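You operate a simulated robot arm through the tools that you are given. There is no shell and no other tool. Be economical: measure what you need, move in short steps, check, and stop when the job is done.

Carry out the task below with a simulated robot arm. There is one attempt and no reset: what you move stays moved.

JOB
Cast a mortar sample in the green mould, then leave the bucket to soak.
Fine: mould on the clear patch; empty the grey bucket into it, stand it back in its ring, pour the white-handled jug's water in; jug back. Set down upright: white-handled jug.

It is judged by the outcome, as a careful person would: the job done as asked, and still so three seconds after it is handed in. It fails if anything else is knocked over, pushed out of place, dropped, spilled or broken.

ROBOT AND FRAMES
A 6-joint arm with a two-finger parallel gripper, fixed in place. Base frame: the origin is at the foot of the arm, x ahead of it, y to its left, z up; the work surface is at about z = 0.74. Readings come in m, degrees, newtons and seconds.
With the tool pointing down near the work surface it reaches from about 0.14 to 0.74 m from the base axis. Its first joint turns from -166.0 to 166.0 degrees. Payload 3.91 kg.
Tool frame: the origin (TCP) lies between the finger pads and is the grasp point; the fingertips stand 0.03 m ahead of it; z points along the fingers, y is the line along which they close. The gripper opens to 0.11 m. The fingers are 0.02 m wide and 0.01 m thick; the gripper's body (0.048 by 0.112 m) begins 0.055 m behind the TCP.
Orientation is told as [roll, pitch, yaw] about the base's x, y, z axes, in that order, counted from this pose: with the fingers straight down and closing along the base's y, the tool's x points along the base's -x, its y along +y and its z along -z.

CONTROLS
- The arm moves only by the tool drive_tool. Its argument "moves" is a list of rows, each a list of 3 entries, a list of its own where there are three numbers: the shift along the tool's x, y, z in units of 25 mm (1.0 is 25 mm), then the turn, a rotation vector about the tool's x, y, z in units of 5 degrees (1.0 is 5 degrees), then the gripper command, from -1 (shut) to 1 (fully open), values between in proportion. In form: [[[x, y, z], [ax, ay, az], fingers], ...]. A call has 1 to 20 rows; each row shifts and turns the commanded pose from where the row before left it, along the tool's axes as they then stand. A call with a number of a shift or a turn outside -1 to 1 is refused whole. A row lasts 0.2 s, in which the tool goes at most 0.05 m and 8.6 degrees; a call with a longer step from one row to the next is refused whole, and so is a gripper value outside its range. A pose out of reach is approached as far as the arm can. The call stops where the force on the tool passes 40 N (or 10 N more than at its start, if that is more) or the arm is blocked; 0.2 s more then pass. The fingers move at their own pace (about 0.045 m/s each) and stop on an object; they squeeze with about 41 N. The grip force told is the motor's: it shows also when the fingers shut on nothing. Time passes only in rows, and 0.2 s behind the last, so rows that do not move let the fingers close. The reply holds the time, the measured pose of the TCP, the force on the tool along the base axes, the opening and the grip force, in the units named above and with some noise, with the torque about the TCP (base axes, N m) and any sound that the robot's microphone picked up.
- Cameras (640 x 400 px; columns grow to the right, rows downward): "scene" is fixed at [0.0489, 0.6519, 1.4011]; the picture's right is [-0.71, -0.70, 0.00], its down [-0.55, 0.56, -0.62] and it looks along [0.44, -0.44, -0.78] (base axes); focal length 214 px, centre (320, 200). "wrist" rides on the gripper at [0.071, 0.022, -0.107] in the tool frame; the picture's right is [-0.29, 0.96, 0.00], its down [-0.76, -0.23, -0.61] and it looks along [-0.58, -0.18, 0.79] (tool axes); focal length 243 px, centre (320, 200). There is no depth. A picture from a camera that has moved, and an enlarged one, comes with that camera's place and axes in the base frame and with its lens.
- get_image(camera): a new picture of that camera. It takes no simulated time.
- slide_trunk(by): slides the trunk up (or, below 0, down) by that many m; the arm rides with it, the base frame stays. It gives what a move gives, with no picture.
- zoom(camera, box): a new picture of the part [left, top, right, bottom] of that camera's present view, enlarged. It takes no simulated time.
- sign_off(): hands the job in; it is judged then, once.

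Go step by step. Nothing tells you positions but the pictures and the camera data: compare them with the known pose of the tool, close in by small moves and look again before you grip or let go. The budget is 120 turns and 64 pictures, counting those below and the enlarged ones. Unless the task says otherwise, let go and move clear before handing in, and close with one line.

The tools are called after ">>>" as name(argument=value, ...) on one line, values as JSON. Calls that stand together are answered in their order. drive_tool: Moves the arm, as the interface text tells. Its arguments: {"type":"object","properties":{"moves":{"type":"array"}},"required":["moves"]} The other tools are called the same way: slide_trunk (by) slides the trunk up or down; get_image (camera) takes a picture; zoom (camera, box) takes an enlarged picture of a part of a camera's view; sign_off () hands the job in.

At the start:

```text
clock: 0.0
position: [0.2477, 0.3106, 1.228]
tcp_rot: [0.0, -0.1, 0.0]
contact_force: [0.0, -0.9, 0.1]
moment: [0.02, -0.01, 0.0]
finger_gap: 0.1098
grasp_force: 0.1
trunk travel left (down, up): [-0.525, 0.065]
```

scene: 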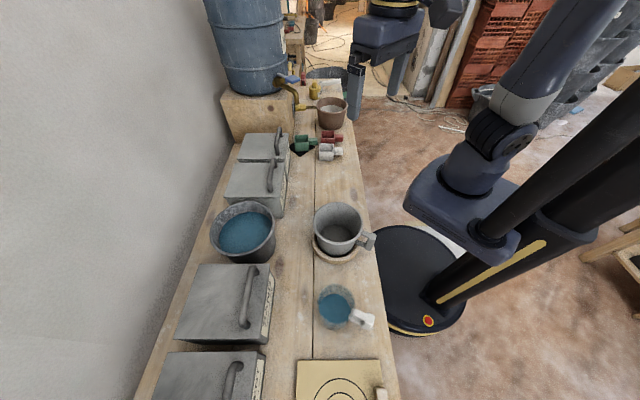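
wrist: 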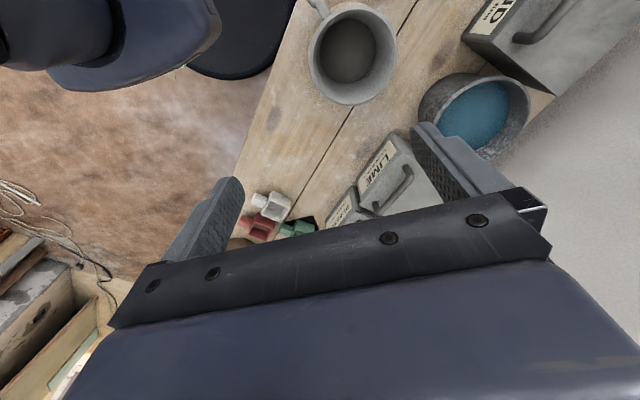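

The bench shows a grey bucket in a ring, a white-handled jug with water, small coloured moulds, and a board with circles at the near end. I'll look closer before moving anything.

>>> zoom(camera="scene", box=[270, 60, 390, 180])

>>> zoom(camera="scene", box=[260, 190, 420, 290])

>>> zoom(camera="scene", box=[250, 270, 430, 400])

```text
3.33 times, centred on (330, 120) of scene
camera zoom: at [0.0489, 0.6519, 1.4011], right [-0.71, -0.7, 0.0], down [-0.55, 0.56, -0.62], along [0.44, -0.44, -0.78], focal length 715 px, centre (287, 467)
```

zoom: 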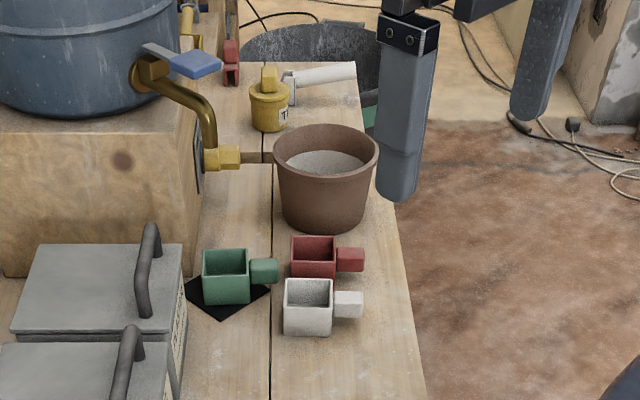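

```text
4.00 times, centred on (340, 240) of scene
camera zoom: at [0.0489, 0.6519, 1.4011], right [-0.71, -0.7, 0.0], down [-0.55, 0.56, -0.62], along [0.44, -0.44, -0.78], focal length 858 px, centre (240, 40)
```

zoom: 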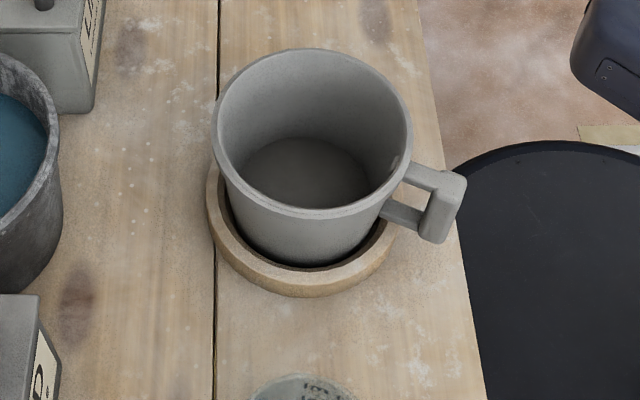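

```text
3.08 times, centred on (340, 335) of scene
camera zoom: at [0.0489, 0.6519, 1.4011], right [-0.71, -0.7, 0.0], down [-0.55, 0.56, -0.62], along [0.44, -0.44, -0.78], focal length 660 px, centre (258, -215)
```

zoom: 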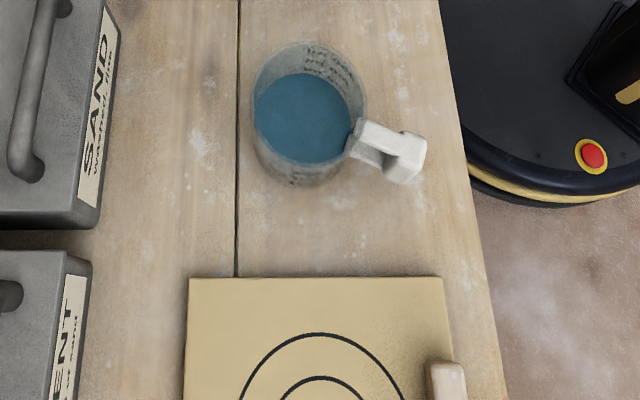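

>>> drive_tool(moves=[[[-0.9, -0.93, 0.79], [0, 0, 0], 1], [[-0.9, -0.93, 0.79], [0, 0, 0], 1], [[-0.9, -0.93, 0.79], [0, 0, 0], 1], [[-0.9, -0.93, 0.79], [0, 0, 0], 1], [[-0.9, -0.93, 0.79], [0, 0, 0], 1], [[-0.9, -0.93, 0.79], [0, 0, 0], 1], [[-0.9, -0.93, 0.79], [0, 0, 0], 1], [[-0.9, -0.93, 0.79], [0, 0, 0], 1], [[-0.9, -0.93, 0.79], [0, 0, 0], 1]])

>>> get_image(camera="wrist")

>>> get_image(camera="scene")

```text
clock: 2.0
position: [0.4513, 0.1005, 1.0493]
tcp_rot: [0.0, 0.0, 0.0]
contact_force: [0.8, 0.0, 0.7]
moment: [0.01, 0.01, -0.03]
finger_gap: 0.1098
grasp_force: 0.0
trunk travel left (down, up): [-0.525, 0.065]
```

```text
58 pictures are left
camera wrist: at [0.3796, 0.1225, 1.1572], right [0.29, 0.96, 0.0], down [0.76, -0.23, 0.61], along [0.58, -0.18, -0.79], focal length 243 px, centre (320, 200)
```

wrist: 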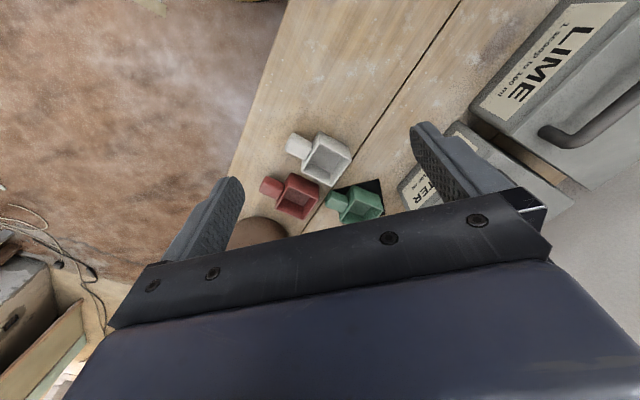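

```text
57 pictures are left
```

scene: 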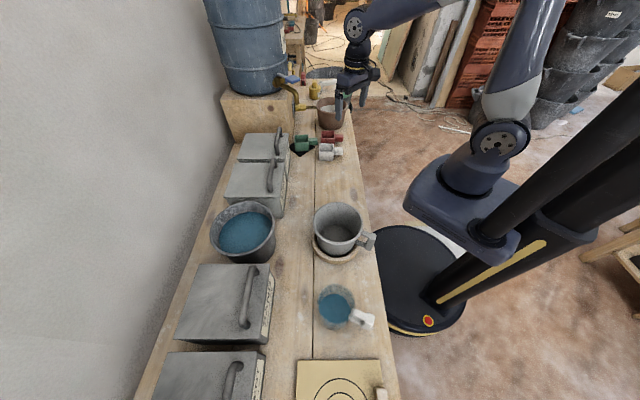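

>>> zoom(camera="wrist", box=[240, 110, 420, 240])

```text
3.08 times, centred on (330, 175) of wrist
camera zoom: at [0.3796, 0.1225, 1.1572], right [0.29, 0.96, 0.0], down [0.76, -0.23, 0.61], along [0.58, -0.18, -0.79], focal length 746 px, centre (289, 277)
```

zoom: 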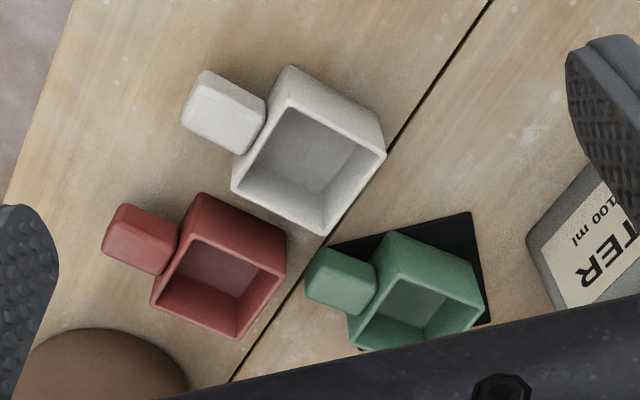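

>>> drive_tool(moves=[[[1, 1, -0.4], [0, 0, 0], 1], [[1, 1, -0.4], [0, 0, 0], 1], [[1, 1, -0.4], [0, 0, 0], 1], [[1, 1, -0.4], [0, 0, 0], 1], [[1, 1, -0.4], [0, 0, 0], 1], [[1, 1, -0.4], [0, 0, 0], 1], [[1, 1, -0.4], [0, 0, 0], 1], [[1, 1, -0.4], [0, 0, 0], 1], [[1, 1, -0.4], [0, 0, 0], 1], [[1, 1, -0.4], [0, 0, 0], 1], [[1, 1, -0.4], [0, 0, 0], 1], [[1, 1, -0.4], [0, 0, 0], 1], [[1, 1, -0.4], [0, 0, 0], 1]])

>>> drive_tool(moves=[[[0, 0, 0], [0, 0, -1], 1], [[0, 0, 0], [0, 0, -1], 1], [[0, 0, 0], [0, 0, -1], 1], [[0, 0, 0], [0, 0, -1], 1], [[0, 0, 0], [0, 0, -1], 1], [[0, 0, 0], [0, 0, -1], 1], [[0, 0, 0], [0, 0, -1], 1], [[0, 0, 0], [0, 0, -1], 1], [[0, 0, 0], [0, 0, -1], 1], [[0, 0, 0], [0, 0, -1], 1], [[0, 0, 0], [0, 0, -1], 1], [[0, 0, 0], [0, 0, -1], 1], [[0, 0, 0], [0, 0, -1], 1], [[0, 0, 0], [0, 0, -1], 1], [[0, 0, 0], [0, 0, -1], 1], [[0, 0, 0], [0, 0, -1], 1], [[0, 0, 0], [0, 0, -1], 1], [[0, 0, 0], [0, 0, -1], 1], [[0, 0, 0], [0, 0, -1], 1], [[0, 0, 0], [0, 0, -1], 1]])

>>> get_image(camera="wrist")

```text
clock: 4.8
position: [0.1258, 0.4265, 1.1802]
tcp_rot: [0.0, 0.1, -0.1]
contact_force: [-0.7, 0.1, 1.3]
moment: [0.0, 0.03, -0.01]
finger_gap: 0.1102
grasp_force: 0.1
trunk travel left (down, up): [-0.525, 0.065]
```

```text
clock: 9.0
position: [0.1258, 0.4261, 1.1803]
tcp_rot: [0.0, -0.1, 100.0]
contact_force: [0.4, 0.1, 0.5]
moment: [-0.02, 0.01, -0.01]
finger_gap: 0.1101
grasp_force: 0.1
trunk travel left (down, up): [-0.525, 0.065]
```

```text
55 pictures are left
camera wrist: at [0.1167, 0.3527, 1.2874], right [-0.99, 0.12, 0.0], down [0.09, 0.79, 0.61], along [0.07, 0.6, -0.79], focal length 243 px, centre (320, 200)
```

wrist: 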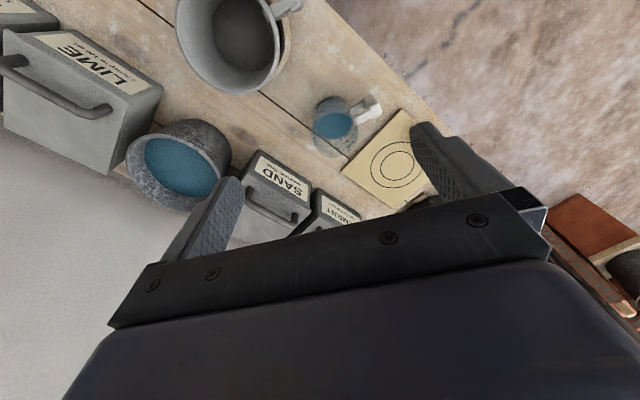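

>>> drive_tool(moves=[[[-0.9, 1, 0], [0, 0, -1], 1], [[-0.9, 1, 0], [0, 0, -1], 1], [[-0.9, 1, 0], [0, 0, -1], 1], [[-0.9, 1, 0], [0, 0, -1], 1], [[-0.9, 1, 0], [0, 0, -1], 1]])

>>> get_image(camera="wrist")

```text
clock: 10.2
position: [-0.0292, 0.4877, 1.179]
tcp_rot: [0.0, 0.1, 125.1]
contact_force: [-0.7, -0.4, -0.8]
moment: [-0.03, -0.01, 0.01]
finger_gap: 0.1099
grasp_force: 0.1
trunk travel left (down, up): [-0.525, 0.065]
```

```text
54 pictures are left
camera wrist: at [-0.0066, 0.4182, 1.2876], right [-0.95, -0.31, 0.0], down [-0.25, 0.76, 0.61], along [-0.19, 0.58, -0.79], focal length 243 px, centre (320, 200)
```

wrist: 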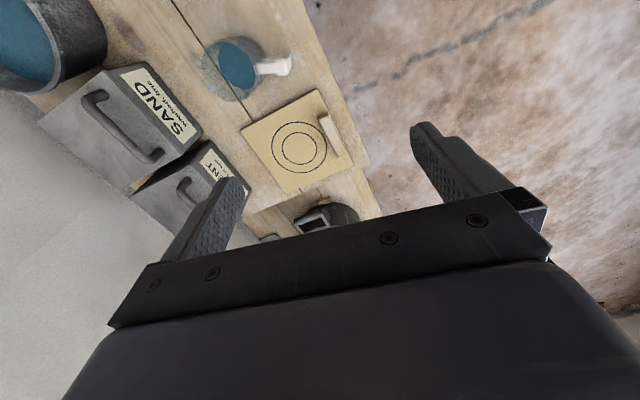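

>>> zoom(camera="scene", box=[270, 130, 390, 210])

>>> zoom(camera="wrist", box=[200, 80, 400, 240])

>>> zoom(camera="scene", box=[285, 320, 415, 400])

```text
5.00 times, centred on (330, 170) of scene
camera zoom: at [0.0489, 0.6519, 1.4011], right [-0.71, -0.7, 0.0], down [-0.55, 0.56, -0.62], along [0.44, -0.44, -0.78], focal length 1072 px, centre (270, 350)
```

zoom: 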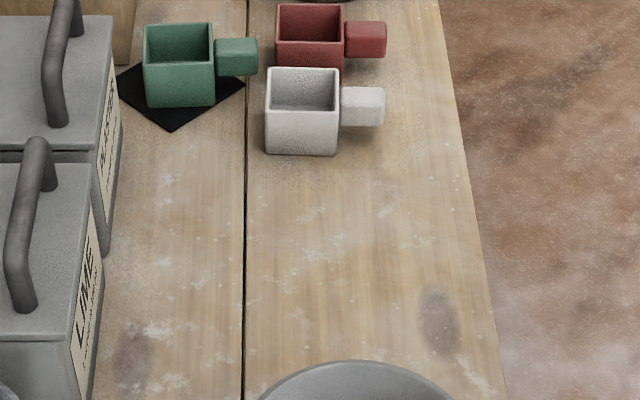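

```text
2.50 times, centred on (300, 160) of wrist
camera zoom: at [-0.0066, 0.4182, 1.2876], right [-0.95, -0.31, 0.0], down [-0.25, 0.76, 0.61], along [-0.19, 0.58, -0.79], focal length 606 px, centre (370, 300)
```

zoom: 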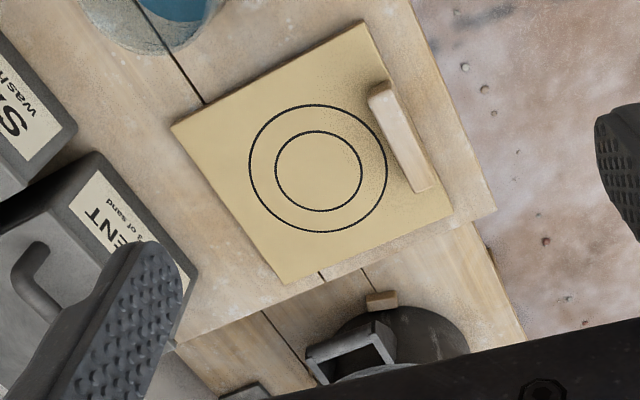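

```text
4.92 times, centred on (350, 360) of scene
camera zoom: at [0.0489, 0.6519, 1.4011], right [-0.71, -0.7, 0.0], down [-0.55, 0.56, -0.62], along [0.44, -0.44, -0.78], focal length 1056 px, centre (172, -588)
```

zoom: 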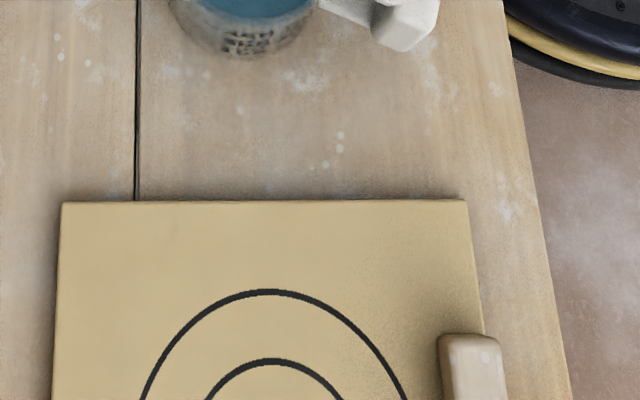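

The only bare stretch of bench is the front plank between the bucket ring and the white mould, and I take that as the clear patch. Next I move to inspect the green mould, with the fingers set to close across its handle.

>>> drive_tool(moves=[[[0, 0, 0], [0, 0, 1], 1], [[0, 0, 0], [0, 0, 1], 1], [[0, 0, 0], [0, 0, 1], 1], [[0, 0, 0], [0, 0, 1], 1], [[0, 0, 0], [0, 0, 1], 1], [[0, 0, 0], [0, 0, 1], 1], [[0, 0, 0], [0, 0, 1], 1], [[0, 0, 0], [0, 0, 1], 1], [[0, 0, 0], [0, 0, 1], 1], [[0, 0, 0], [0, 0, 1], 1], [[0, 0, 0], [0, 0, 1], 1], [[0, 0, 0], [0, 0, 1], 1], [[0, 0, 0], [0, 0, 1], 1], [[0, 0, 0], [0, 0, 1], 1], [[0, 0, 0], [0, 0, 1], 1], [[0, 0, 0], [0, 0, 0.2], 1]])

>>> drive_tool(moves=[[[-0.036, -1, 0.25], [0, 0, 0], 1], [[-0.036, -1, 0.25], [0, 0, 0], 1], [[-0.036, -1, 0.25], [0, 0, 0], 1], [[-0.036, -1, 0.25], [0, 0, 0], 1], [[-0.036, -1, 0.25], [0, 0, 0], 1], [[-0.036, -1, 0.25], [0, 0, 0], 1], [[-0.036, -1, 0.25], [0, 0, 0], 1], [[-0.036, -1, 0.25], [0, 0, 0], 1], [[-0.036, -1, 0.25], [0, 0, 0], 1], [[-0.036, -1, 0.25], [0, 0, 0], 1], [[-0.036, -1, 0.25], [0, 0, 0], 1], [[-0.036, -1, 0.25], [0, 0, 0], 1], [[-0.036, -1, 0.25], [0, 0, 0], 1], [[-0.036, -1, 0.25], [0, 0, 0], 1], [[-0.036, -1, 0.25], [0, 0, 0], 1], [[-0.036, -1, 0.25], [0, 0, 0], 1]])

>>> drive_tool(moves=[[[-0.036, -1, 0.25], [0, 0, 0], 1], [[-0.036, -1, 0.25], [0, 0, 0], 1], [[-0.036, -1, 0.25], [0, 0, 0], 1], [[-0.036, -1, 0.25], [0, 0, 0], 1], [[-0.036, -1, 0.25], [0, 0, 0], 1], [[-0.036, -1, 0.25], [0, 0, 0], 1], [[-0.036, -1, 0.25], [0, 0, 0], 1], [[-0.036, -1, 0.25], [0, 0, 0], 1], [[-0.036, -1, 0.25], [0, 0, 0], 1], [[-0.036, -1, 0.25], [0, 0, 0], 1], [[-0.036, -1, 0.25], [0, 0, 0], 1], [[-0.036, -1, 0.25], [0, 0, 0], 1], [[-0.036, -1, 0.25], [0, 0, 0], 1], [[-0.036, -1, 0.25], [0, 0, 0], 1], [[-0.036, -1, 0.25], [0, 0, 0], 1], [[-0.036, -1, 0.25], [0, 0, 0], 1]])

>>> get_image(camera="wrist")

```text
clock: 13.6
position: [-0.0274, 0.4887, 1.1791]
tcp_rot: [0.0, -0.1, 49.0]
contact_force: [-0.3, 0.7, 0.3]
moment: [-0.02, -0.01, 0.02]
finger_gap: 0.11
grasp_force: 0.1
trunk travel left (down, up): [-0.525, 0.065]
```

```text
clock: 17.0
position: [0.2825, 0.2387, 1.0817]
tcp_rot: [0.1, 0.0, 49.1]
contact_force: [-0.7, -1.0, -0.5]
moment: [0.02, 0.01, 0.0]
finger_gap: 0.11
grasp_force: 0.0
trunk travel left (down, up): [-0.525, 0.065]
```

```text
clock: 20.4
position: [0.5938, -0.0161, 0.981]
tcp_rot: [0.0, -0.1, 49.1]
contact_force: [-0.2, -0.1, -0.1]
moment: [0.03, 0.05, -0.01]
finger_gap: 0.1099
grasp_force: 0.0
trunk travel left (down, up): [-0.525, 0.065]
```

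```text
50 pictures are left
camera wrist: at [0.5303, -0.0539, 1.0887], right [-0.53, 0.85, 0.0], down [0.67, 0.42, 0.61], along [0.51, 0.32, -0.79], focal length 243 px, centre (320, 200)
```

wrist: 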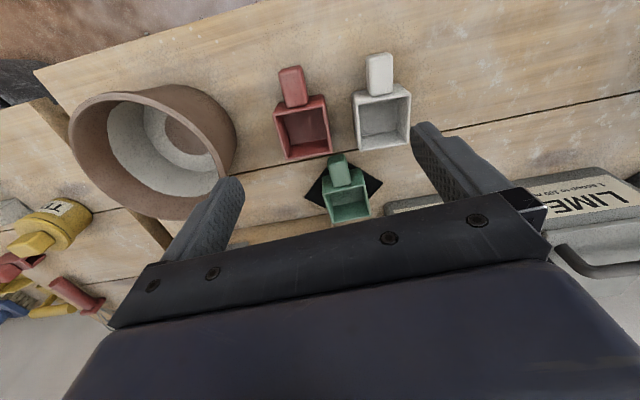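

>>> zoom(camera="wrist", box=[270, 120, 430, 230])

```text
3.64 times, centred on (350, 175) of wrist
camera zoom: at [0.5303, -0.0539, 1.0887], right [-0.53, 0.85, 0.0], down [0.67, 0.42, 0.61], along [0.51, 0.32, -0.79], focal length 882 px, centre (211, 291)
```

zoom: 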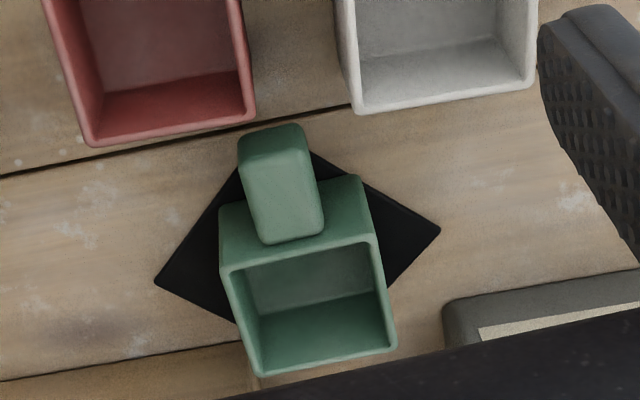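

>>> drive_tool(moves=[[[-0.92, -0.025, 0.6], [0, 0, 0], 0], [[-0.92, -0.025, 0.6], [0, 0, 0], 0], [[-0.92, -0.025, 0.6], [0, 0, 0], 0], [[-0.92, -0.025, 0.6], [0, 0, 0], 0], [[-0.92, -0.025, 0.6], [0, 0, 0], 0], [[0, 0, 0.9], [0, 0, 0], 0], [[0, 0, 0.9], [0, 0, 0], 0]])

>>> get_image(camera="wrist")

>>> zoom(camera="scene", box=[270, 90, 390, 170])

```text
clock: 22.0
position: [0.6717, 0.0714, 0.8615]
tcp_rot: [-0.1, 0.0, 48.9]
contact_force: [-0.2, 0.4, -0.2]
moment: [0.02, 0.03, -0.01]
finger_gap: 0.0553
grasp_force: 0.0
trunk travel left (down, up): [-0.525, 0.065]
```

```text
48 pictures are left
camera wrist: at [0.6085, 0.0316, 0.9686], right [-0.53, 0.85, 0.0], down [0.67, 0.42, 0.61], along [0.51, 0.32, -0.79], focal length 243 px, centre (320, 200)
```

wrist: 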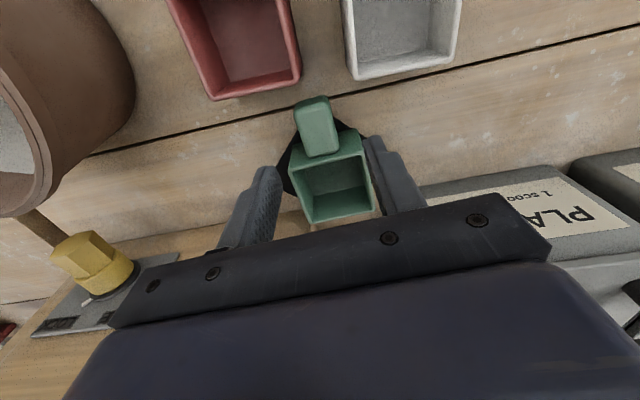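

```text
5.00 times, centred on (330, 130) of scene
camera zoom: at [0.0489, 0.6519, 1.4011], right [-0.71, -0.7, 0.0], down [-0.55, 0.56, -0.62], along [0.44, -0.44, -0.78], focal length 1072 px, centre (270, 550)
```

zoom: 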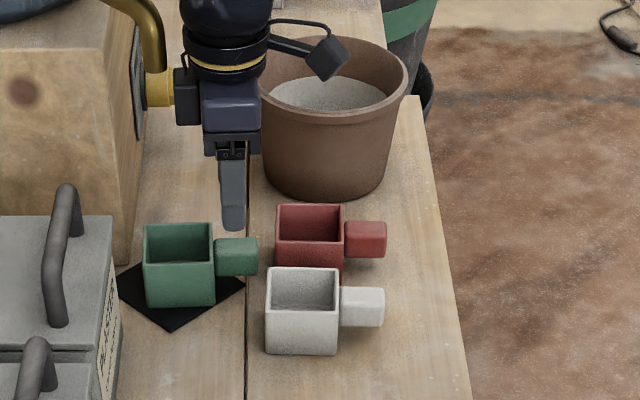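

The fingers are directly above the handle. I'll descend and grip.

>>> drive_tool(moves=[[[0, 0, 0.85], [0, 0, 0], 0], [[0, 0, 0.85], [0, 0, 0], 0], [[0, 0, 0.85], [0, 0, 0], 0], [[0, 0, 0.79], [0, 0, 0], 0], [[0, 0, 0], [0, 0, 0], -1], [[0, 0, 0], [0, 0, 0], -1], [[0, 0, 0], [0, 0, 0], -1], [[0, 0, 0], [0, 0, 0], -1]])

>>> get_image(camera="wrist")

```text
clock: 23.8
position: [0.672, 0.0709, 0.7789]
tcp_rot: [0.1, 0.0, 49.1]
contact_force: [1.4, -0.9, -0.5]
moment: [0.02, -0.08, -0.03]
finger_gap: 0.0273
grasp_force: 41.0
trunk travel left (down, up): [-0.525, 0.065]
```

```text
46 pictures are left
camera wrist: at [0.6084, 0.0313, 0.8859], right [-0.53, 0.85, 0.0], down [0.67, 0.42, 0.61], along [0.51, 0.32, -0.79], focal length 243 px, centre (320, 200)
```

wrist: 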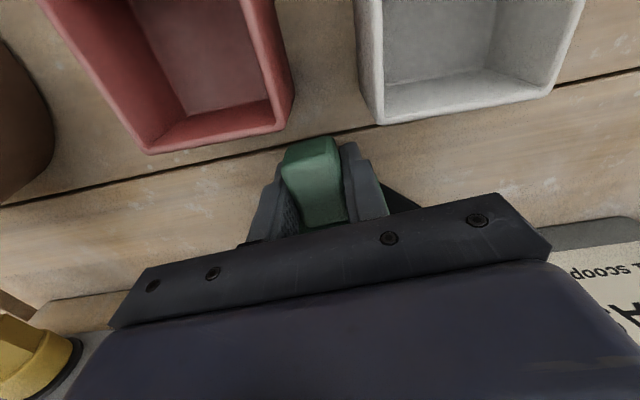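

>>> drive_tool(moves=[[[0, 0, -0.4], [0, 0, 0], -1], [[0, 0, -0.8], [0, 0, 0], -1], [[0, 0, -1], [0, 0, 0], -1], [[0, 0, -1], [0, 0, 0], -1], [[0, 0, -1], [0, 0, 0], -1], [[0, 0, -0.6], [0, 0, 0], -1]])

>>> get_image(camera="wrist")

```text
clock: 25.2
position: [0.6709, 0.0701, 0.8983]
tcp_rot: [0.0, 0.0, 49.1]
contact_force: [0.2, -0.1, -0.9]
moment: [-0.04, 0.05, -0.01]
finger_gap: 0.0273
grasp_force: 40.7
trunk travel left (down, up): [-0.525, 0.065]
```

```text
45 pictures are left
camera wrist: at [0.6082, 0.0311, 1.0057], right [-0.53, 0.85, 0.0], down [0.67, 0.42, 0.61], along [0.51, 0.32, -0.79], focal length 243 px, centre (320, 200)
```

wrist: 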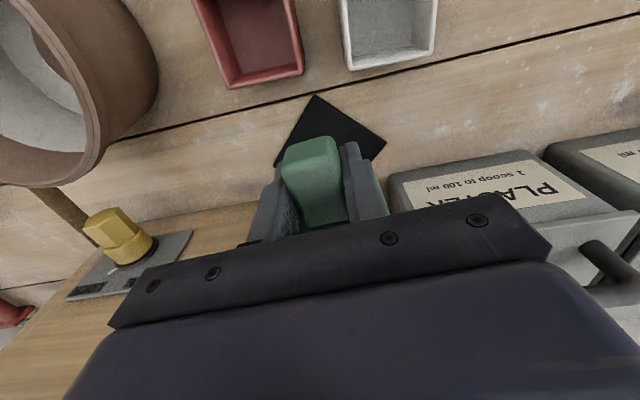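

>>> drive_tool(moves=[[[0.36, 0.957, 0], [0, 0, 0], -1], [[0.36, 0.957, 0], [0, 0, 0], -1], [[0.36, 0.957, 0], [0, 0, 0], -1], [[0.36, 0.957, 0], [0, 0, 0], -1], [[0.36, 0.957, 0], [0, 0, 0], -1], [[0.36, 0.957, 0], [0, 0, 0], -1], [[0.36, 0.957, 0], [0, 0, 0], -1], [[0.36, 0.957, 0], [0, 0, 0], -1], [[0.36, 0.957, 0], [0, 0, 0], -1], [[0.36, 0.957, 0], [0, 0, 0], -1], [[0.36, 0.957, 0], [0, 0, 0], -1], [[0.36, 0.957, 0], [0, 0, 0], -1]])

>>> zoom(camera="scene", box=[240, 110, 440, 260])

```text
clock: 27.8
position: [0.3836, 0.1771, 0.898]
tcp_rot: [0.1, 0.0, 49.1]
contact_force: [-0.4, -0.1, -0.6]
moment: [-0.01, 0.0, 0.02]
finger_gap: 0.0273
grasp_force: 41.0
trunk travel left (down, up): [-0.525, 0.065]
```

```text
2.67 times, centred on (340, 185) of scene
camera zoom: at [0.0489, 0.6519, 1.4011], right [-0.71, -0.7, 0.0], down [-0.55, 0.56, -0.62], along [0.44, -0.44, -0.78], focal length 572 px, centre (267, 240)
```

zoom: 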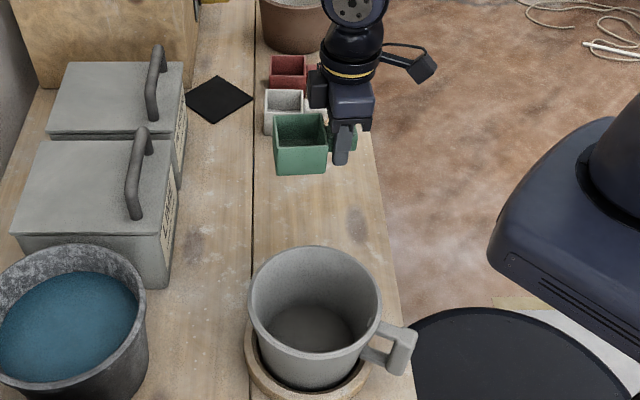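

>>> drive_tool(moves=[[[0, 0, 1], [0, 0, 0], -1], [[0, 0, 1], [0, 0, 0], -1], [[0, 0, 1], [0, 0, 0], -1], [[0, 0, 1], [0, 0, 0], -1], [[0, 0, 0.5], [0, 0, 0], -1], [[0, 0, 0.2], [0, 0, 0], -1], [[0, 0, 0.1], [0, 0, 0], -1], [[0, 0, 0.0], [0, 0, 0], -1]])

>>> zoom(camera="scene", box=[280, 120, 400, 200])

```text
clock: 29.6
position: [0.3846, 0.1772, 0.779]
tcp_rot: [0.1, 0.0, 49.0]
contact_force: [0.2, 0.3, -0.9]
moment: [-0.01, 0.02, 0.01]
finger_gap: 0.0276
grasp_force: 41.0
trunk travel left (down, up): [-0.525, 0.065]
```

```text
5.00 times, centred on (340, 160) of scene
camera zoom: at [0.0489, 0.6519, 1.4011], right [-0.71, -0.7, 0.0], down [-0.55, 0.56, -0.62], along [0.44, -0.44, -0.78], focal length 1072 px, centre (220, 400)
```

zoom: 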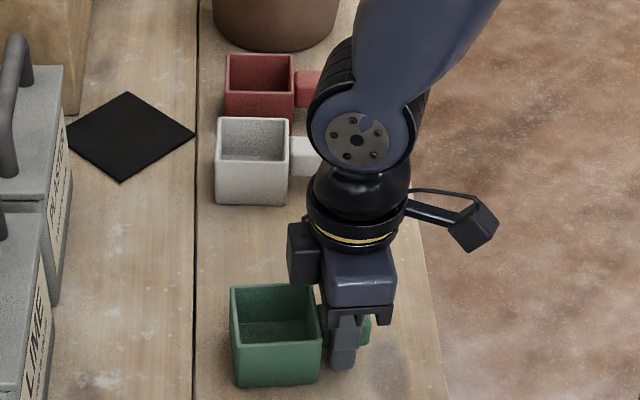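

>>> drive_tool(moves=[[[0, 0, 0.06], [0, 0, 0], -1], [[0, 0, 0], [0, 0, 0], -1]])

>>> drive_tool(moves=[[[0, 0, 0.06], [0, 0, 0], -1], [[0, 0, 0], [0, 0, 0], -1]])

```text
clock: 30.2
position: [0.3846, 0.1777, 0.7761]
tcp_rot: [0.1, 0.0, 49.1]
contact_force: [0.0, 0.3, -2.3]
moment: [-0.04, 0.0, 0.03]
finger_gap: 0.0274
grasp_force: 41.2
trunk travel left (down, up): [-0.525, 0.065]
```

```text
clock: 30.8
position: [0.3846, 0.1787, 0.7746]
tcp_rot: [0.0, 0.0, 49.0]
contact_force: [0.2, 0.1, -0.9]
moment: [-0.03, 0.07, 0.01]
finger_gap: 0.0273
grasp_force: 41.2
trunk travel left (down, up): [-0.525, 0.065]
```

>>> drive_tool(moves=[[[0, 0, 0.04], [0, 0, 0], -1], [[0, 0, 0], [0, 0, 0], -1]])

>>> drive_tool(moves=[[[0, 0, 0.04], [0, 0, 0], -1], [[0, 0, 0], [0, 0, 0], -1]])

>>> zoom(camera="scene", box=[310, 160, 380, 210])

```text
clock: 31.4
position: [0.3841, 0.1778, 0.7752]
tcp_rot: [0.0, 0.0, 49.0]
contact_force: [-0.7, -0.5, 2.1]
moment: [0.19, -0.16, 0.02]
finger_gap: 0.0271
grasp_force: 41.3
trunk travel left (down, up): [-0.525, 0.065]
```

```text
clock: 32.0
position: [0.3844, 0.1765, 0.7743]
tcp_rot: [0.0, -0.2, 49.1]
contact_force: [-0.6, -1.5, 15.4]
moment: [0.32, -0.23, -0.04]
finger_gap: 0.0273
grasp_force: 40.9
trunk travel left (down, up): [-0.525, 0.065]
```

```text
8.00 times, centred on (345, 185) of scene
camera zoom: at [0.0489, 0.6519, 1.4011], right [-0.71, -0.7, 0.0], down [-0.55, 0.56, -0.62], along [0.44, -0.44, -0.78], focal length 1716 px, centre (120, 320)
```

zoom: 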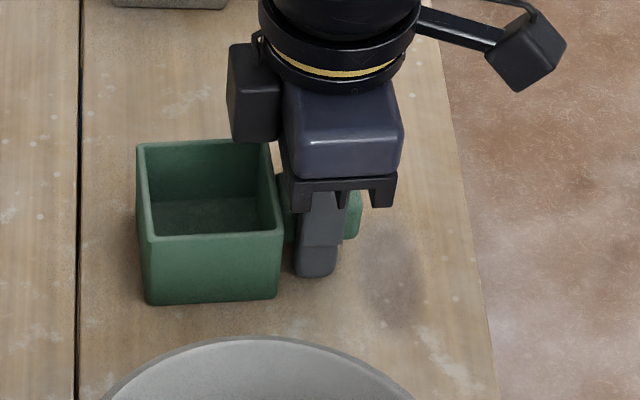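

The mould is on the bench, so I release it and rise.

>>> drive_tool(moves=[[[0, 0, -0.04], [0, 0, 0], -0.3], [[0, 0, 0], [0, 0, 0], -0.1], [[0, 0, 0], [0, 0, 0], -0.1], [[0, 0, -0.5], [0, 0, 0], -0.1], [[0, 0, -1], [0, 0, 0], 0.2], [[0, 0, -1], [0, 0, 0], 0.5], [[0, 0, -1], [0, 0, 0], 1], [[0, 0, -1], [0, 0, 0], 1], [[0, 0, -1], [0, 0, 0], 1], [[0.5, 0, -1], [0, 0, 0], 1], [[1, 0, -1], [0, 0, 0], 1], [[1, 0, -1], [0, 0, 0], 1], [[1, 0, -0.5], [0, 0, 0], 1], [[1, 0, 0], [0, 0, 0], 1], [[0, 1, 0], [0, 0, 0], 1], [[0, 1, 0], [0, 0, 0], 1], [[0, 1, 0], [0, 0, 0], 1], [[0, 1, 0], [0, 0, 0], 1]])

>>> get_image(camera="wrist")

>>> get_image(camera="scene")

```text
clock: 35.8
position: [0.2346, 0.1584, 0.9989]
tcp_rot: [-0.1, 0.0, 48.9]
contact_force: [-0.6, -1.4, -1.0]
moment: [0.0, 0.01, -0.03]
finger_gap: 0.1101
grasp_force: 0.0
trunk travel left (down, up): [-0.525, 0.065]
```

```text
41 pictures are left
camera wrist: at [0.1709, 0.119, 1.107], right [-0.53, 0.85, 0.0], down [0.67, 0.42, 0.61], along [0.51, 0.32, -0.79], focal length 243 px, centre (320, 200)
```

wrist: 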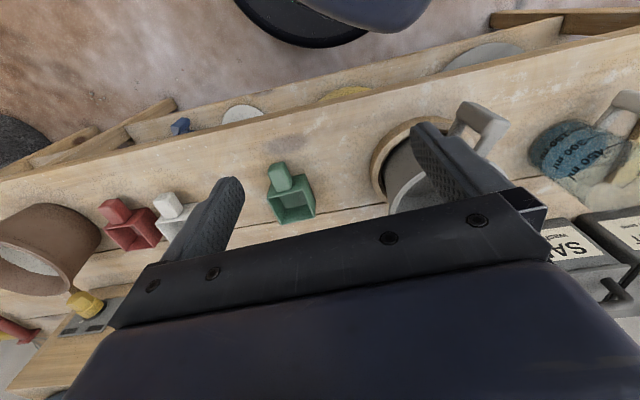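

```text
40 pictures are left
```

scene: 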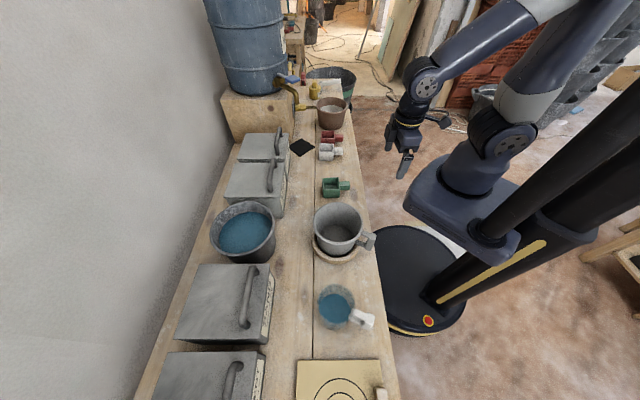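

>>> drive_tool(moves=[[[0, 1, 0], [0, 0, 0], 1], [[0, 1, 0], [0, 0, 0], 1], [[0, 1, 0], [0, 0, 0], 1], [[0, 1, 0], [0, 0, 0], 1], [[0, 1, 0], [0, 0, 0], 1]])

>>> get_image(camera="wrist")

```text
clock: 37.0
position: [0.1406, 0.2395, 0.9993]
tcp_rot: [0.0, 0.0, 49.0]
contact_force: [0.6, 0.6, 0.1]
moment: [-0.01, -0.03, -0.01]
finger_gap: 0.1099
grasp_force: 0.0
trunk travel left (down, up): [-0.525, 0.065]
```

```text
39 pictures are left
camera wrist: at [0.0764, 0.2004, 1.1068], right [-0.53, 0.85, 0.0], down [0.67, 0.42, 0.61], along [0.51, 0.32, -0.79], focal length 243 px, centre (320, 200)
```

wrist: 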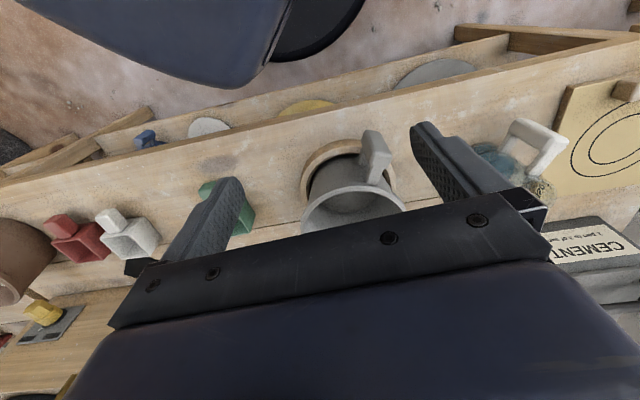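

>>> zoom(camera="wrist", box=[280, 110, 430, 220])

>>> zoom(camera="scene", box=[310, 195, 390, 265])

```text
3.64 times, centred on (355, 165) of wrist
camera zoom: at [0.0764, 0.2004, 1.1068], right [-0.53, 0.85, 0.0], down [0.67, 0.42, 0.61], along [0.51, 0.32, -0.79], focal length 882 px, centre (193, 327)
```

zoom: 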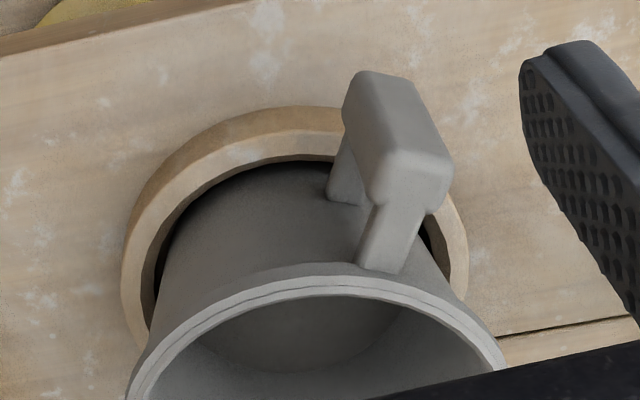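

```text
5.71 times, centred on (350, 230) of scene
camera zoom: at [0.0489, 0.6519, 1.4011], right [-0.71, -0.7, 0.0], down [-0.55, 0.56, -0.62], along [0.44, -0.44, -0.78], focal length 1226 px, centre (149, 29)
```

zoom: 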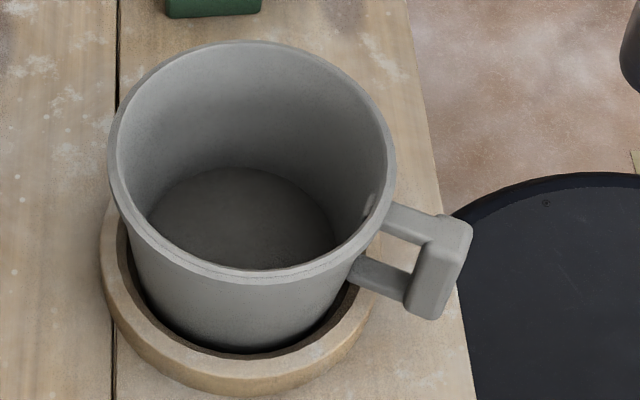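

The bucket's D-handle points toward the robot. I'll flip the wrist so the camera rides on top, bring the tool horizontal along the handle's axis, and check the reach while well above everything.

>>> drive_tool(moves=[[[0, 0, -0.5], [0, 0, -1], 1], [[0, 0, -0.5], [0, 0, -1], 1], [[0, 0, -0.5], [0, 0, -1], 1], [[0, 0, -0.5], [0, 0, -1], 1], [[0, 0, -0.5], [0, 0, -1], 1], [[0, 0, -0.5], [0, 0, -1], 1], [[0, 0, -0.5], [0, 0, -1], 1], [[0, 0, -0.5], [0, 0, -1], 1], [[0, 0, 0], [0, 0, -1], 1], [[0, 0, 0], [0, 0, -1], 1], [[0, 0, 0], [0, 0, -1], 1], [[0, 0, 0], [0, 0, -1], 1], [[0, 0, 0], [0, 0, -1], 1], [[0, 0, 0], [0, 0, -1], 1], [[0, 0, 0], [0, 0, -1], 1], [[0, 0, 0], [0, 0, -1], 1], [[0, 0, 0], [0, 0, -1], 1]])

>>> drive_tool(moves=[[[0, 0, 0], [0, 0, -1], 1], [[0, 0, 0], [0, 0, -1], 1], [[0, 0, 0], [0, 0, -1], 1], [[0, 0, 0], [0, 0, -1], 1], [[0, 0, 0], [0, 0, -1], 1], [[0, 0, 0], [0, 0, -1], 1], [[0, 0, 0], [0, 0, -1], 1], [[0, 0, 0], [0, 0, -1], 1], [[0, 0, 0], [0, 0, -1], 1], [[0, 0, 0], [0, 0, -1], 1], [[0, 0, 0], [0, 0, -1], 1], [[0, 0, 0], [0, 0, -1], 1], [[0, 0, 0], [0, 0, -1], 1], [[0, 0, 0], [0, 0, -1], 1], [[0, 0, 0], [0, 0, -0.8], 1]])

```text
clock: 40.6
position: [0.1407, 0.2396, 1.0996]
tcp_rot: [-0.1, -0.1, 134.1]
contact_force: [-0.1, 1.1, -0.4]
moment: [-0.01, -0.03, -0.01]
finger_gap: 0.11
grasp_force: 0.1
trunk travel left (down, up): [-0.525, 0.065]
```

```text
clock: 43.8
position: [0.1408, 0.2397, 1.1]
tcp_rot: [0.0, 0.1, -151.8]
contact_force: [0.4, 1.4, 1.0]
moment: [0.01, 0.02, -0.01]
finger_gap: 0.1098
grasp_force: 0.2
trunk travel left (down, up): [-0.525, 0.065]
```

>>> drive_tool(moves=[[[0, 0, 0], [0, 1, 0], 1], [[0, 0, 0], [0, 1, 0], 1], [[0, 0, 0], [0, 1, 0], 1], [[0, 0, 0], [0, 1, 0], 1], [[0, 0, 0], [0, 1, 0], 1], [[0, 0, 0], [0, 1, 0], 1], [[0, 0, 0], [0, 1, 0], 1], [[0, 0, 0], [0, 1, 0], 1], [[0, 0, 0], [0, 1, 0], 1], [[0, 0, 0], [0, 1, 0], 1], [[0, 0, 0], [0, 1, 0], 1], [[0, 0, 0], [0, 1, 0], 1]])

>>> get_image(camera="wrist")

>>> get_image(camera="scene")

```text
clock: 46.4
position: [0.1609, 0.2403, 1.1095]
tcp_rot: [-6.6, 59.4, -164.4]
contact_force: [-0.1, -0.1, 0.1]
moment: [0.0, 0.01, 0.03]
finger_gap: 0.11
grasp_force: 0.1
trunk travel left (down, up): [-0.525, 0.065]
```

```text
36 pictures are left
camera wrist: at [0.1199, 0.194, 1.2243], right [0.2, -0.93, -0.31], down [-0.94, -0.1, -0.33], along [0.28, 0.36, -0.89], focal length 243 px, centre (320, 200)
```

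wrist: 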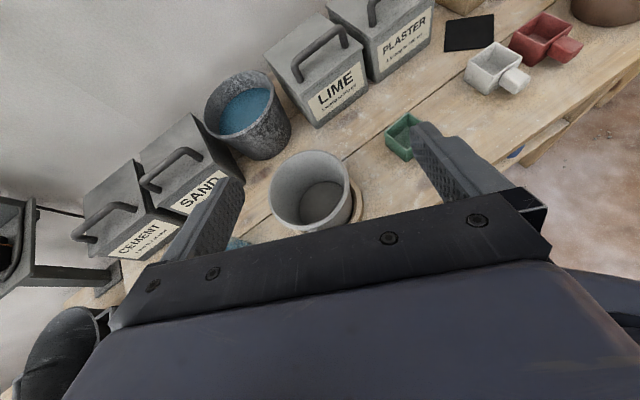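

```text
35 pictures are left
```

scene: 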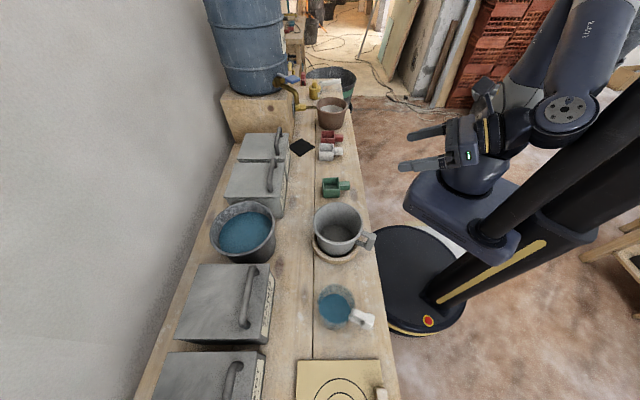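

>>> drive_tool(moves=[[[-0.73, -0.64, 0.81], [0, 0, 0], 1], [[-0.73, -0.64, 0.81], [0, 0, 0], 1], [[-0.73, -0.64, 0.81], [0, 0, 0], 1], [[-0.73, -0.64, 0.81], [0, 0, 0], 1], [[-0.73, -0.64, 0.81], [0, 0, 0], 1], [[0, 0, 0], [0, 0, 0], 1]])

>>> drive_tool(moves=[[[0, 0, 0], [0, 1, 0], 1], [[0, 0, 0], [0, 1, 0], 1], [[0, 0, 0], [0, 1, 0], 1], [[0, 0, 0], [0, 1, 0], 1], [[0, 0, 0], [0, 1, 0], 1], [[0, 0, 0], [0, 1, 0], 1]])

>>> get_image(camera="wrist")

```text
clock: 47.8
position: [0.1458, 0.33, 0.9769]
tcp_rot: [-2.9, 60.3, -155.4]
contact_force: [-0.3, 0.3, 0.1]
moment: [0.03, -0.02, 0.01]
finger_gap: 0.1101
grasp_force: 0.1
trunk travel left (down, up): [-0.525, 0.065]
```

```text
clock: 49.2
position: [0.1401, 0.3293, 0.97]
tcp_rot: [172.5, 89.9, 20.6]
contact_force: [0.1, 0.1, 0.4]
moment: [-0.01, -0.03, 0.06]
finger_gap: 0.1099
grasp_force: 0.0
trunk travel left (down, up): [-0.525, 0.065]
```

```text
34 pictures are left
camera wrist: at [0.0549, 0.2612, 1.0409], right [0.45, -0.84, -0.29], down [-0.64, -0.08, -0.76], along [0.62, 0.53, -0.58], focal length 243 px, centre (320, 200)
```

wrist: 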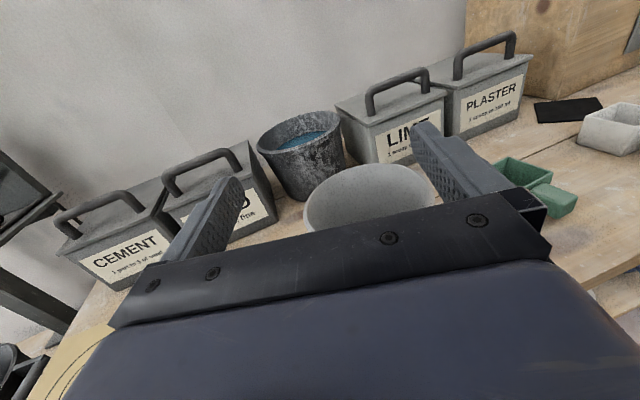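

The horizontal pose reaches cleanly. I re-estimate the bucket axis at about (0.26, 0.367), the rim at z≈0.85, the handle bar at about (0.158, 0.33) and its direction at about 21°. I'll align to that and come lower for a check.

>>> drive_tool(moves=[[[0, 0.1, 0.1], [-0.7, 0, 0], 1], [[0, 0.1, 0.1], [-0.7, 0, 0], 1], [[-0.9, 0, 0], [0, 0, 0], 0.5], [[-0.9, 0, 0], [0, 0, 0], 0.3], [[-0.9, 0, 0], [0, 0, 0], 0.1], [[-0.7, 0, 0], [0, 0, 0], 0.1]])

>>> zoom(camera="scene", box=[320, 190, 440, 270])

>>> get_image(camera="wrist")

```text
clock: 50.6
position: [0.1476, 0.328, 0.884]
tcp_rot: [73.4, 90.1, -85.4]
contact_force: [0.3, 1.0, 0.1]
moment: [0.0, 0.02, -0.01]
finger_gap: 0.0607
grasp_force: 0.2
trunk travel left (down, up): [-0.525, 0.065]
```

```text
5.00 times, centred on (380, 230) of scene
camera zoom: at [0.0489, 0.6519, 1.4011], right [-0.71, -0.7, 0.0], down [-0.55, 0.56, -0.62], along [0.44, -0.44, -0.78], focal length 1072 px, centre (20, 50)
```

zoom: 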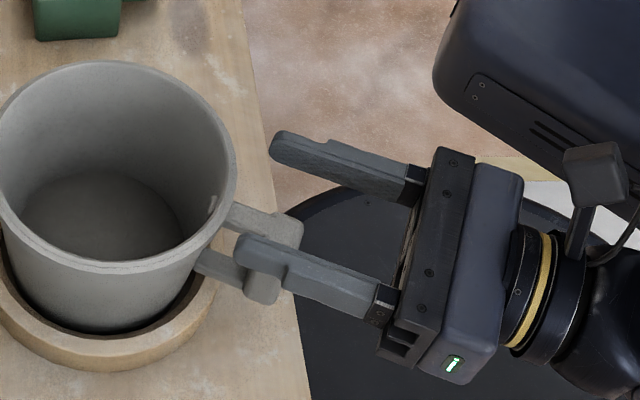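

```text
32 pictures are left
camera wrist: at [0.0543, 0.27, 0.9555], right [0.34, -0.89, -0.29], down [-0.65, 0.0, -0.76], along [0.68, 0.45, -0.58], focal length 243 px, centre (320, 200)
```

wrist: 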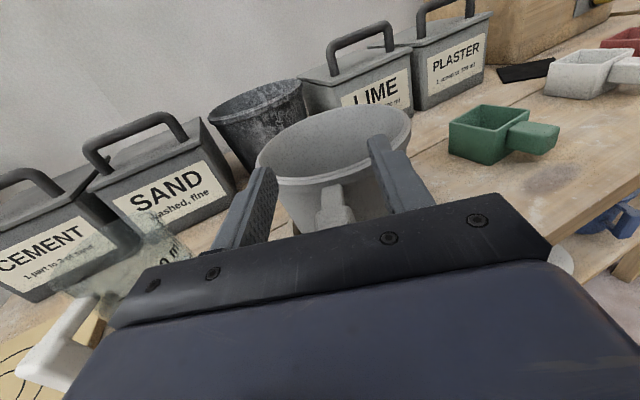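

>>> zoom(camera="wrist", box=[240, 130, 420, 240])

```text
3.56 times, centred on (330, 185) of wrist
camera zoom: at [0.0543, 0.27, 0.9555], right [0.34, -0.89, -0.29], down [-0.65, 0.0, -0.76], along [0.68, 0.45, -0.58], focal length 863 px, centre (284, 253)
```

zoom: 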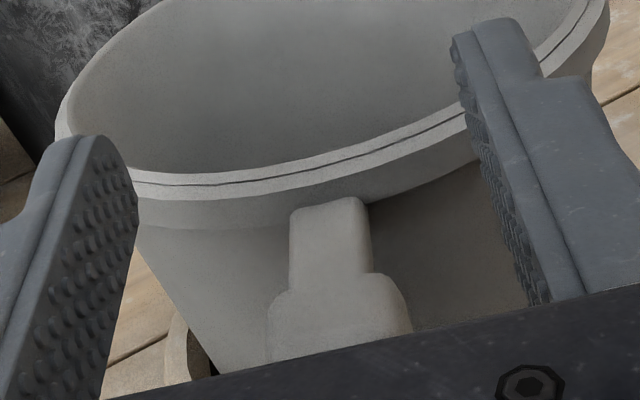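

>>> drive_tool(moves=[[[-0.7, 0, 0], [0, 0, 0], 0.1], [[-0.7, 0, 0], [0, 0, 0], 0.1], [[-0.7, 0, 0], [0, 0, 0], 0.1], [[-0.6, 0, 0], [0, 0, 0], 0.1]])

>>> zoom(camera="scene", box=[320, 190, 440, 270])

>>> zoom(camera="wrist", box=[240, 130, 420, 240])

```text
clock: 51.6
position: [0.1471, 0.3279, 0.8169]
tcp_rot: [-81.9, 90.1, 119.0]
contact_force: [-0.2, 0.2, 0.5]
moment: [0.02, -0.04, 0.02]
finger_gap: 0.0603
grasp_force: 0.0
trunk travel left (down, up): [-0.525, 0.065]
```

```text
5.00 times, centred on (380, 230) of scene
camera zoom: at [0.0489, 0.6519, 1.4011], right [-0.71, -0.7, 0.0], down [-0.55, 0.56, -0.62], along [0.44, -0.44, -0.78], focal length 1072 px, centre (20, 50)
```

zoom: 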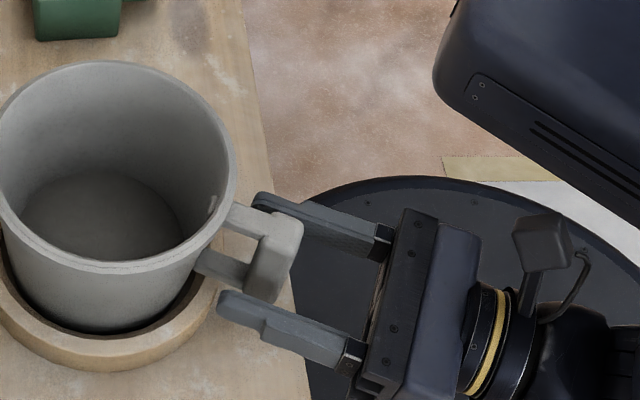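

```text
3.56 times, centred on (330, 185) of wrist
camera zoom: at [0.054, 0.2697, 0.8885], right [0.34, -0.89, -0.29], down [-0.65, 0.0, -0.76], along [0.68, 0.45, -0.58], focal length 863 px, centre (284, 253)
```

zoom: 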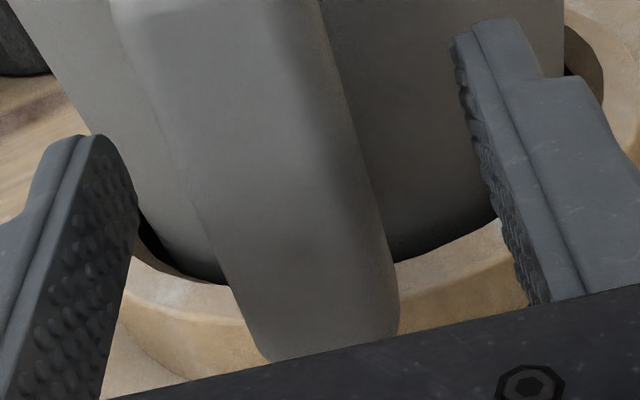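

>>> drive_tool(moves=[[[0, 0, 0], [0, 0, 0], -0.3], [[0, 0, 0], [0, 0, 0], -1], [[0, 0, 0], [0, 0, 0], -1], [[0, 0, 0], [0, 0, 0], -1], [[0, 0, 0], [0, 0, 0], -1]])

>>> zoom(camera="scene", box=[320, 190, 440, 270])

```text
clock: 52.8
position: [0.1466, 0.3276, 0.8179]
tcp_rot: [39.3, 90.0, -119.6]
contact_force: [-0.4, -0.6, 0.3]
moment: [-0.03, 0.0, -0.11]
finger_gap: 0.0257
grasp_force: 41.2
trunk travel left (down, up): [-0.525, 0.065]
```

```text
5.00 times, centred on (380, 230) of scene
camera zoom: at [0.0489, 0.6519, 1.4011], right [-0.71, -0.7, 0.0], down [-0.55, 0.56, -0.62], along [0.44, -0.44, -0.78], focal length 1072 px, centre (20, 50)
```

zoom: 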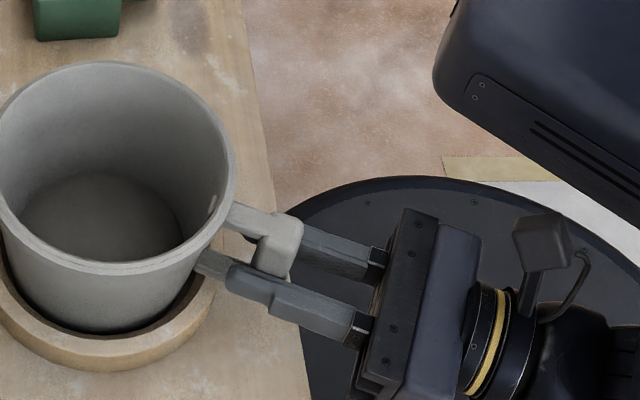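

>>> drive_tool(moves=[[[0.2, 0, 0], [0, 0, 0], -1], [[0.4, 0, 0], [0, 0, 0], -1], [[0.6, 0, 0], [0, 0, 0], -1], [[0.8, 0, 0], [0, 0, 0], -1], [[0.8, 0, 0], [0, 0, 0], -1], [[0.8, 0, 0], [0, 0, 0], -1], [[0.4, 0, 0], [0, 0, 0], -1]])

>>> zoom(camera="scene", box=[280, 150, 440, 270])

```text
clock: 54.4
position: [0.1473, 0.3267, 0.9181]
tcp_rot: [64.1, 90.0, -94.9]
contact_force: [0.2, -0.6, -2.7]
moment: [-0.05, 0.19, 0.0]
finger_gap: 0.0257
grasp_force: 40.7
trunk travel left (down, up): [-0.525, 0.065]
```

```text
3.33 times, centred on (360, 210) of scene
camera zoom: at [0.0489, 0.6519, 1.4011], right [-0.71, -0.7, 0.0], down [-0.55, 0.56, -0.62], along [0.44, -0.44, -0.78], focal length 715 px, centre (187, 167)
```

zoom: 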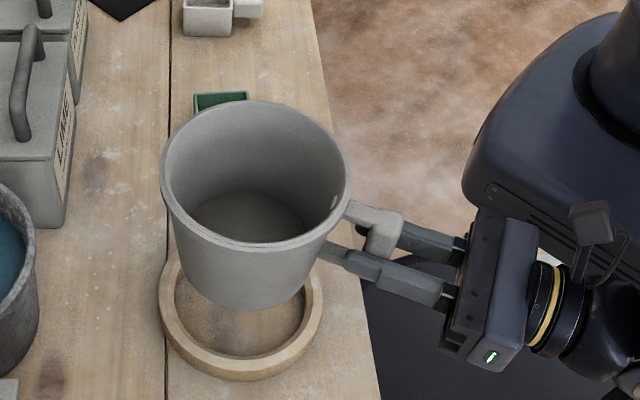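

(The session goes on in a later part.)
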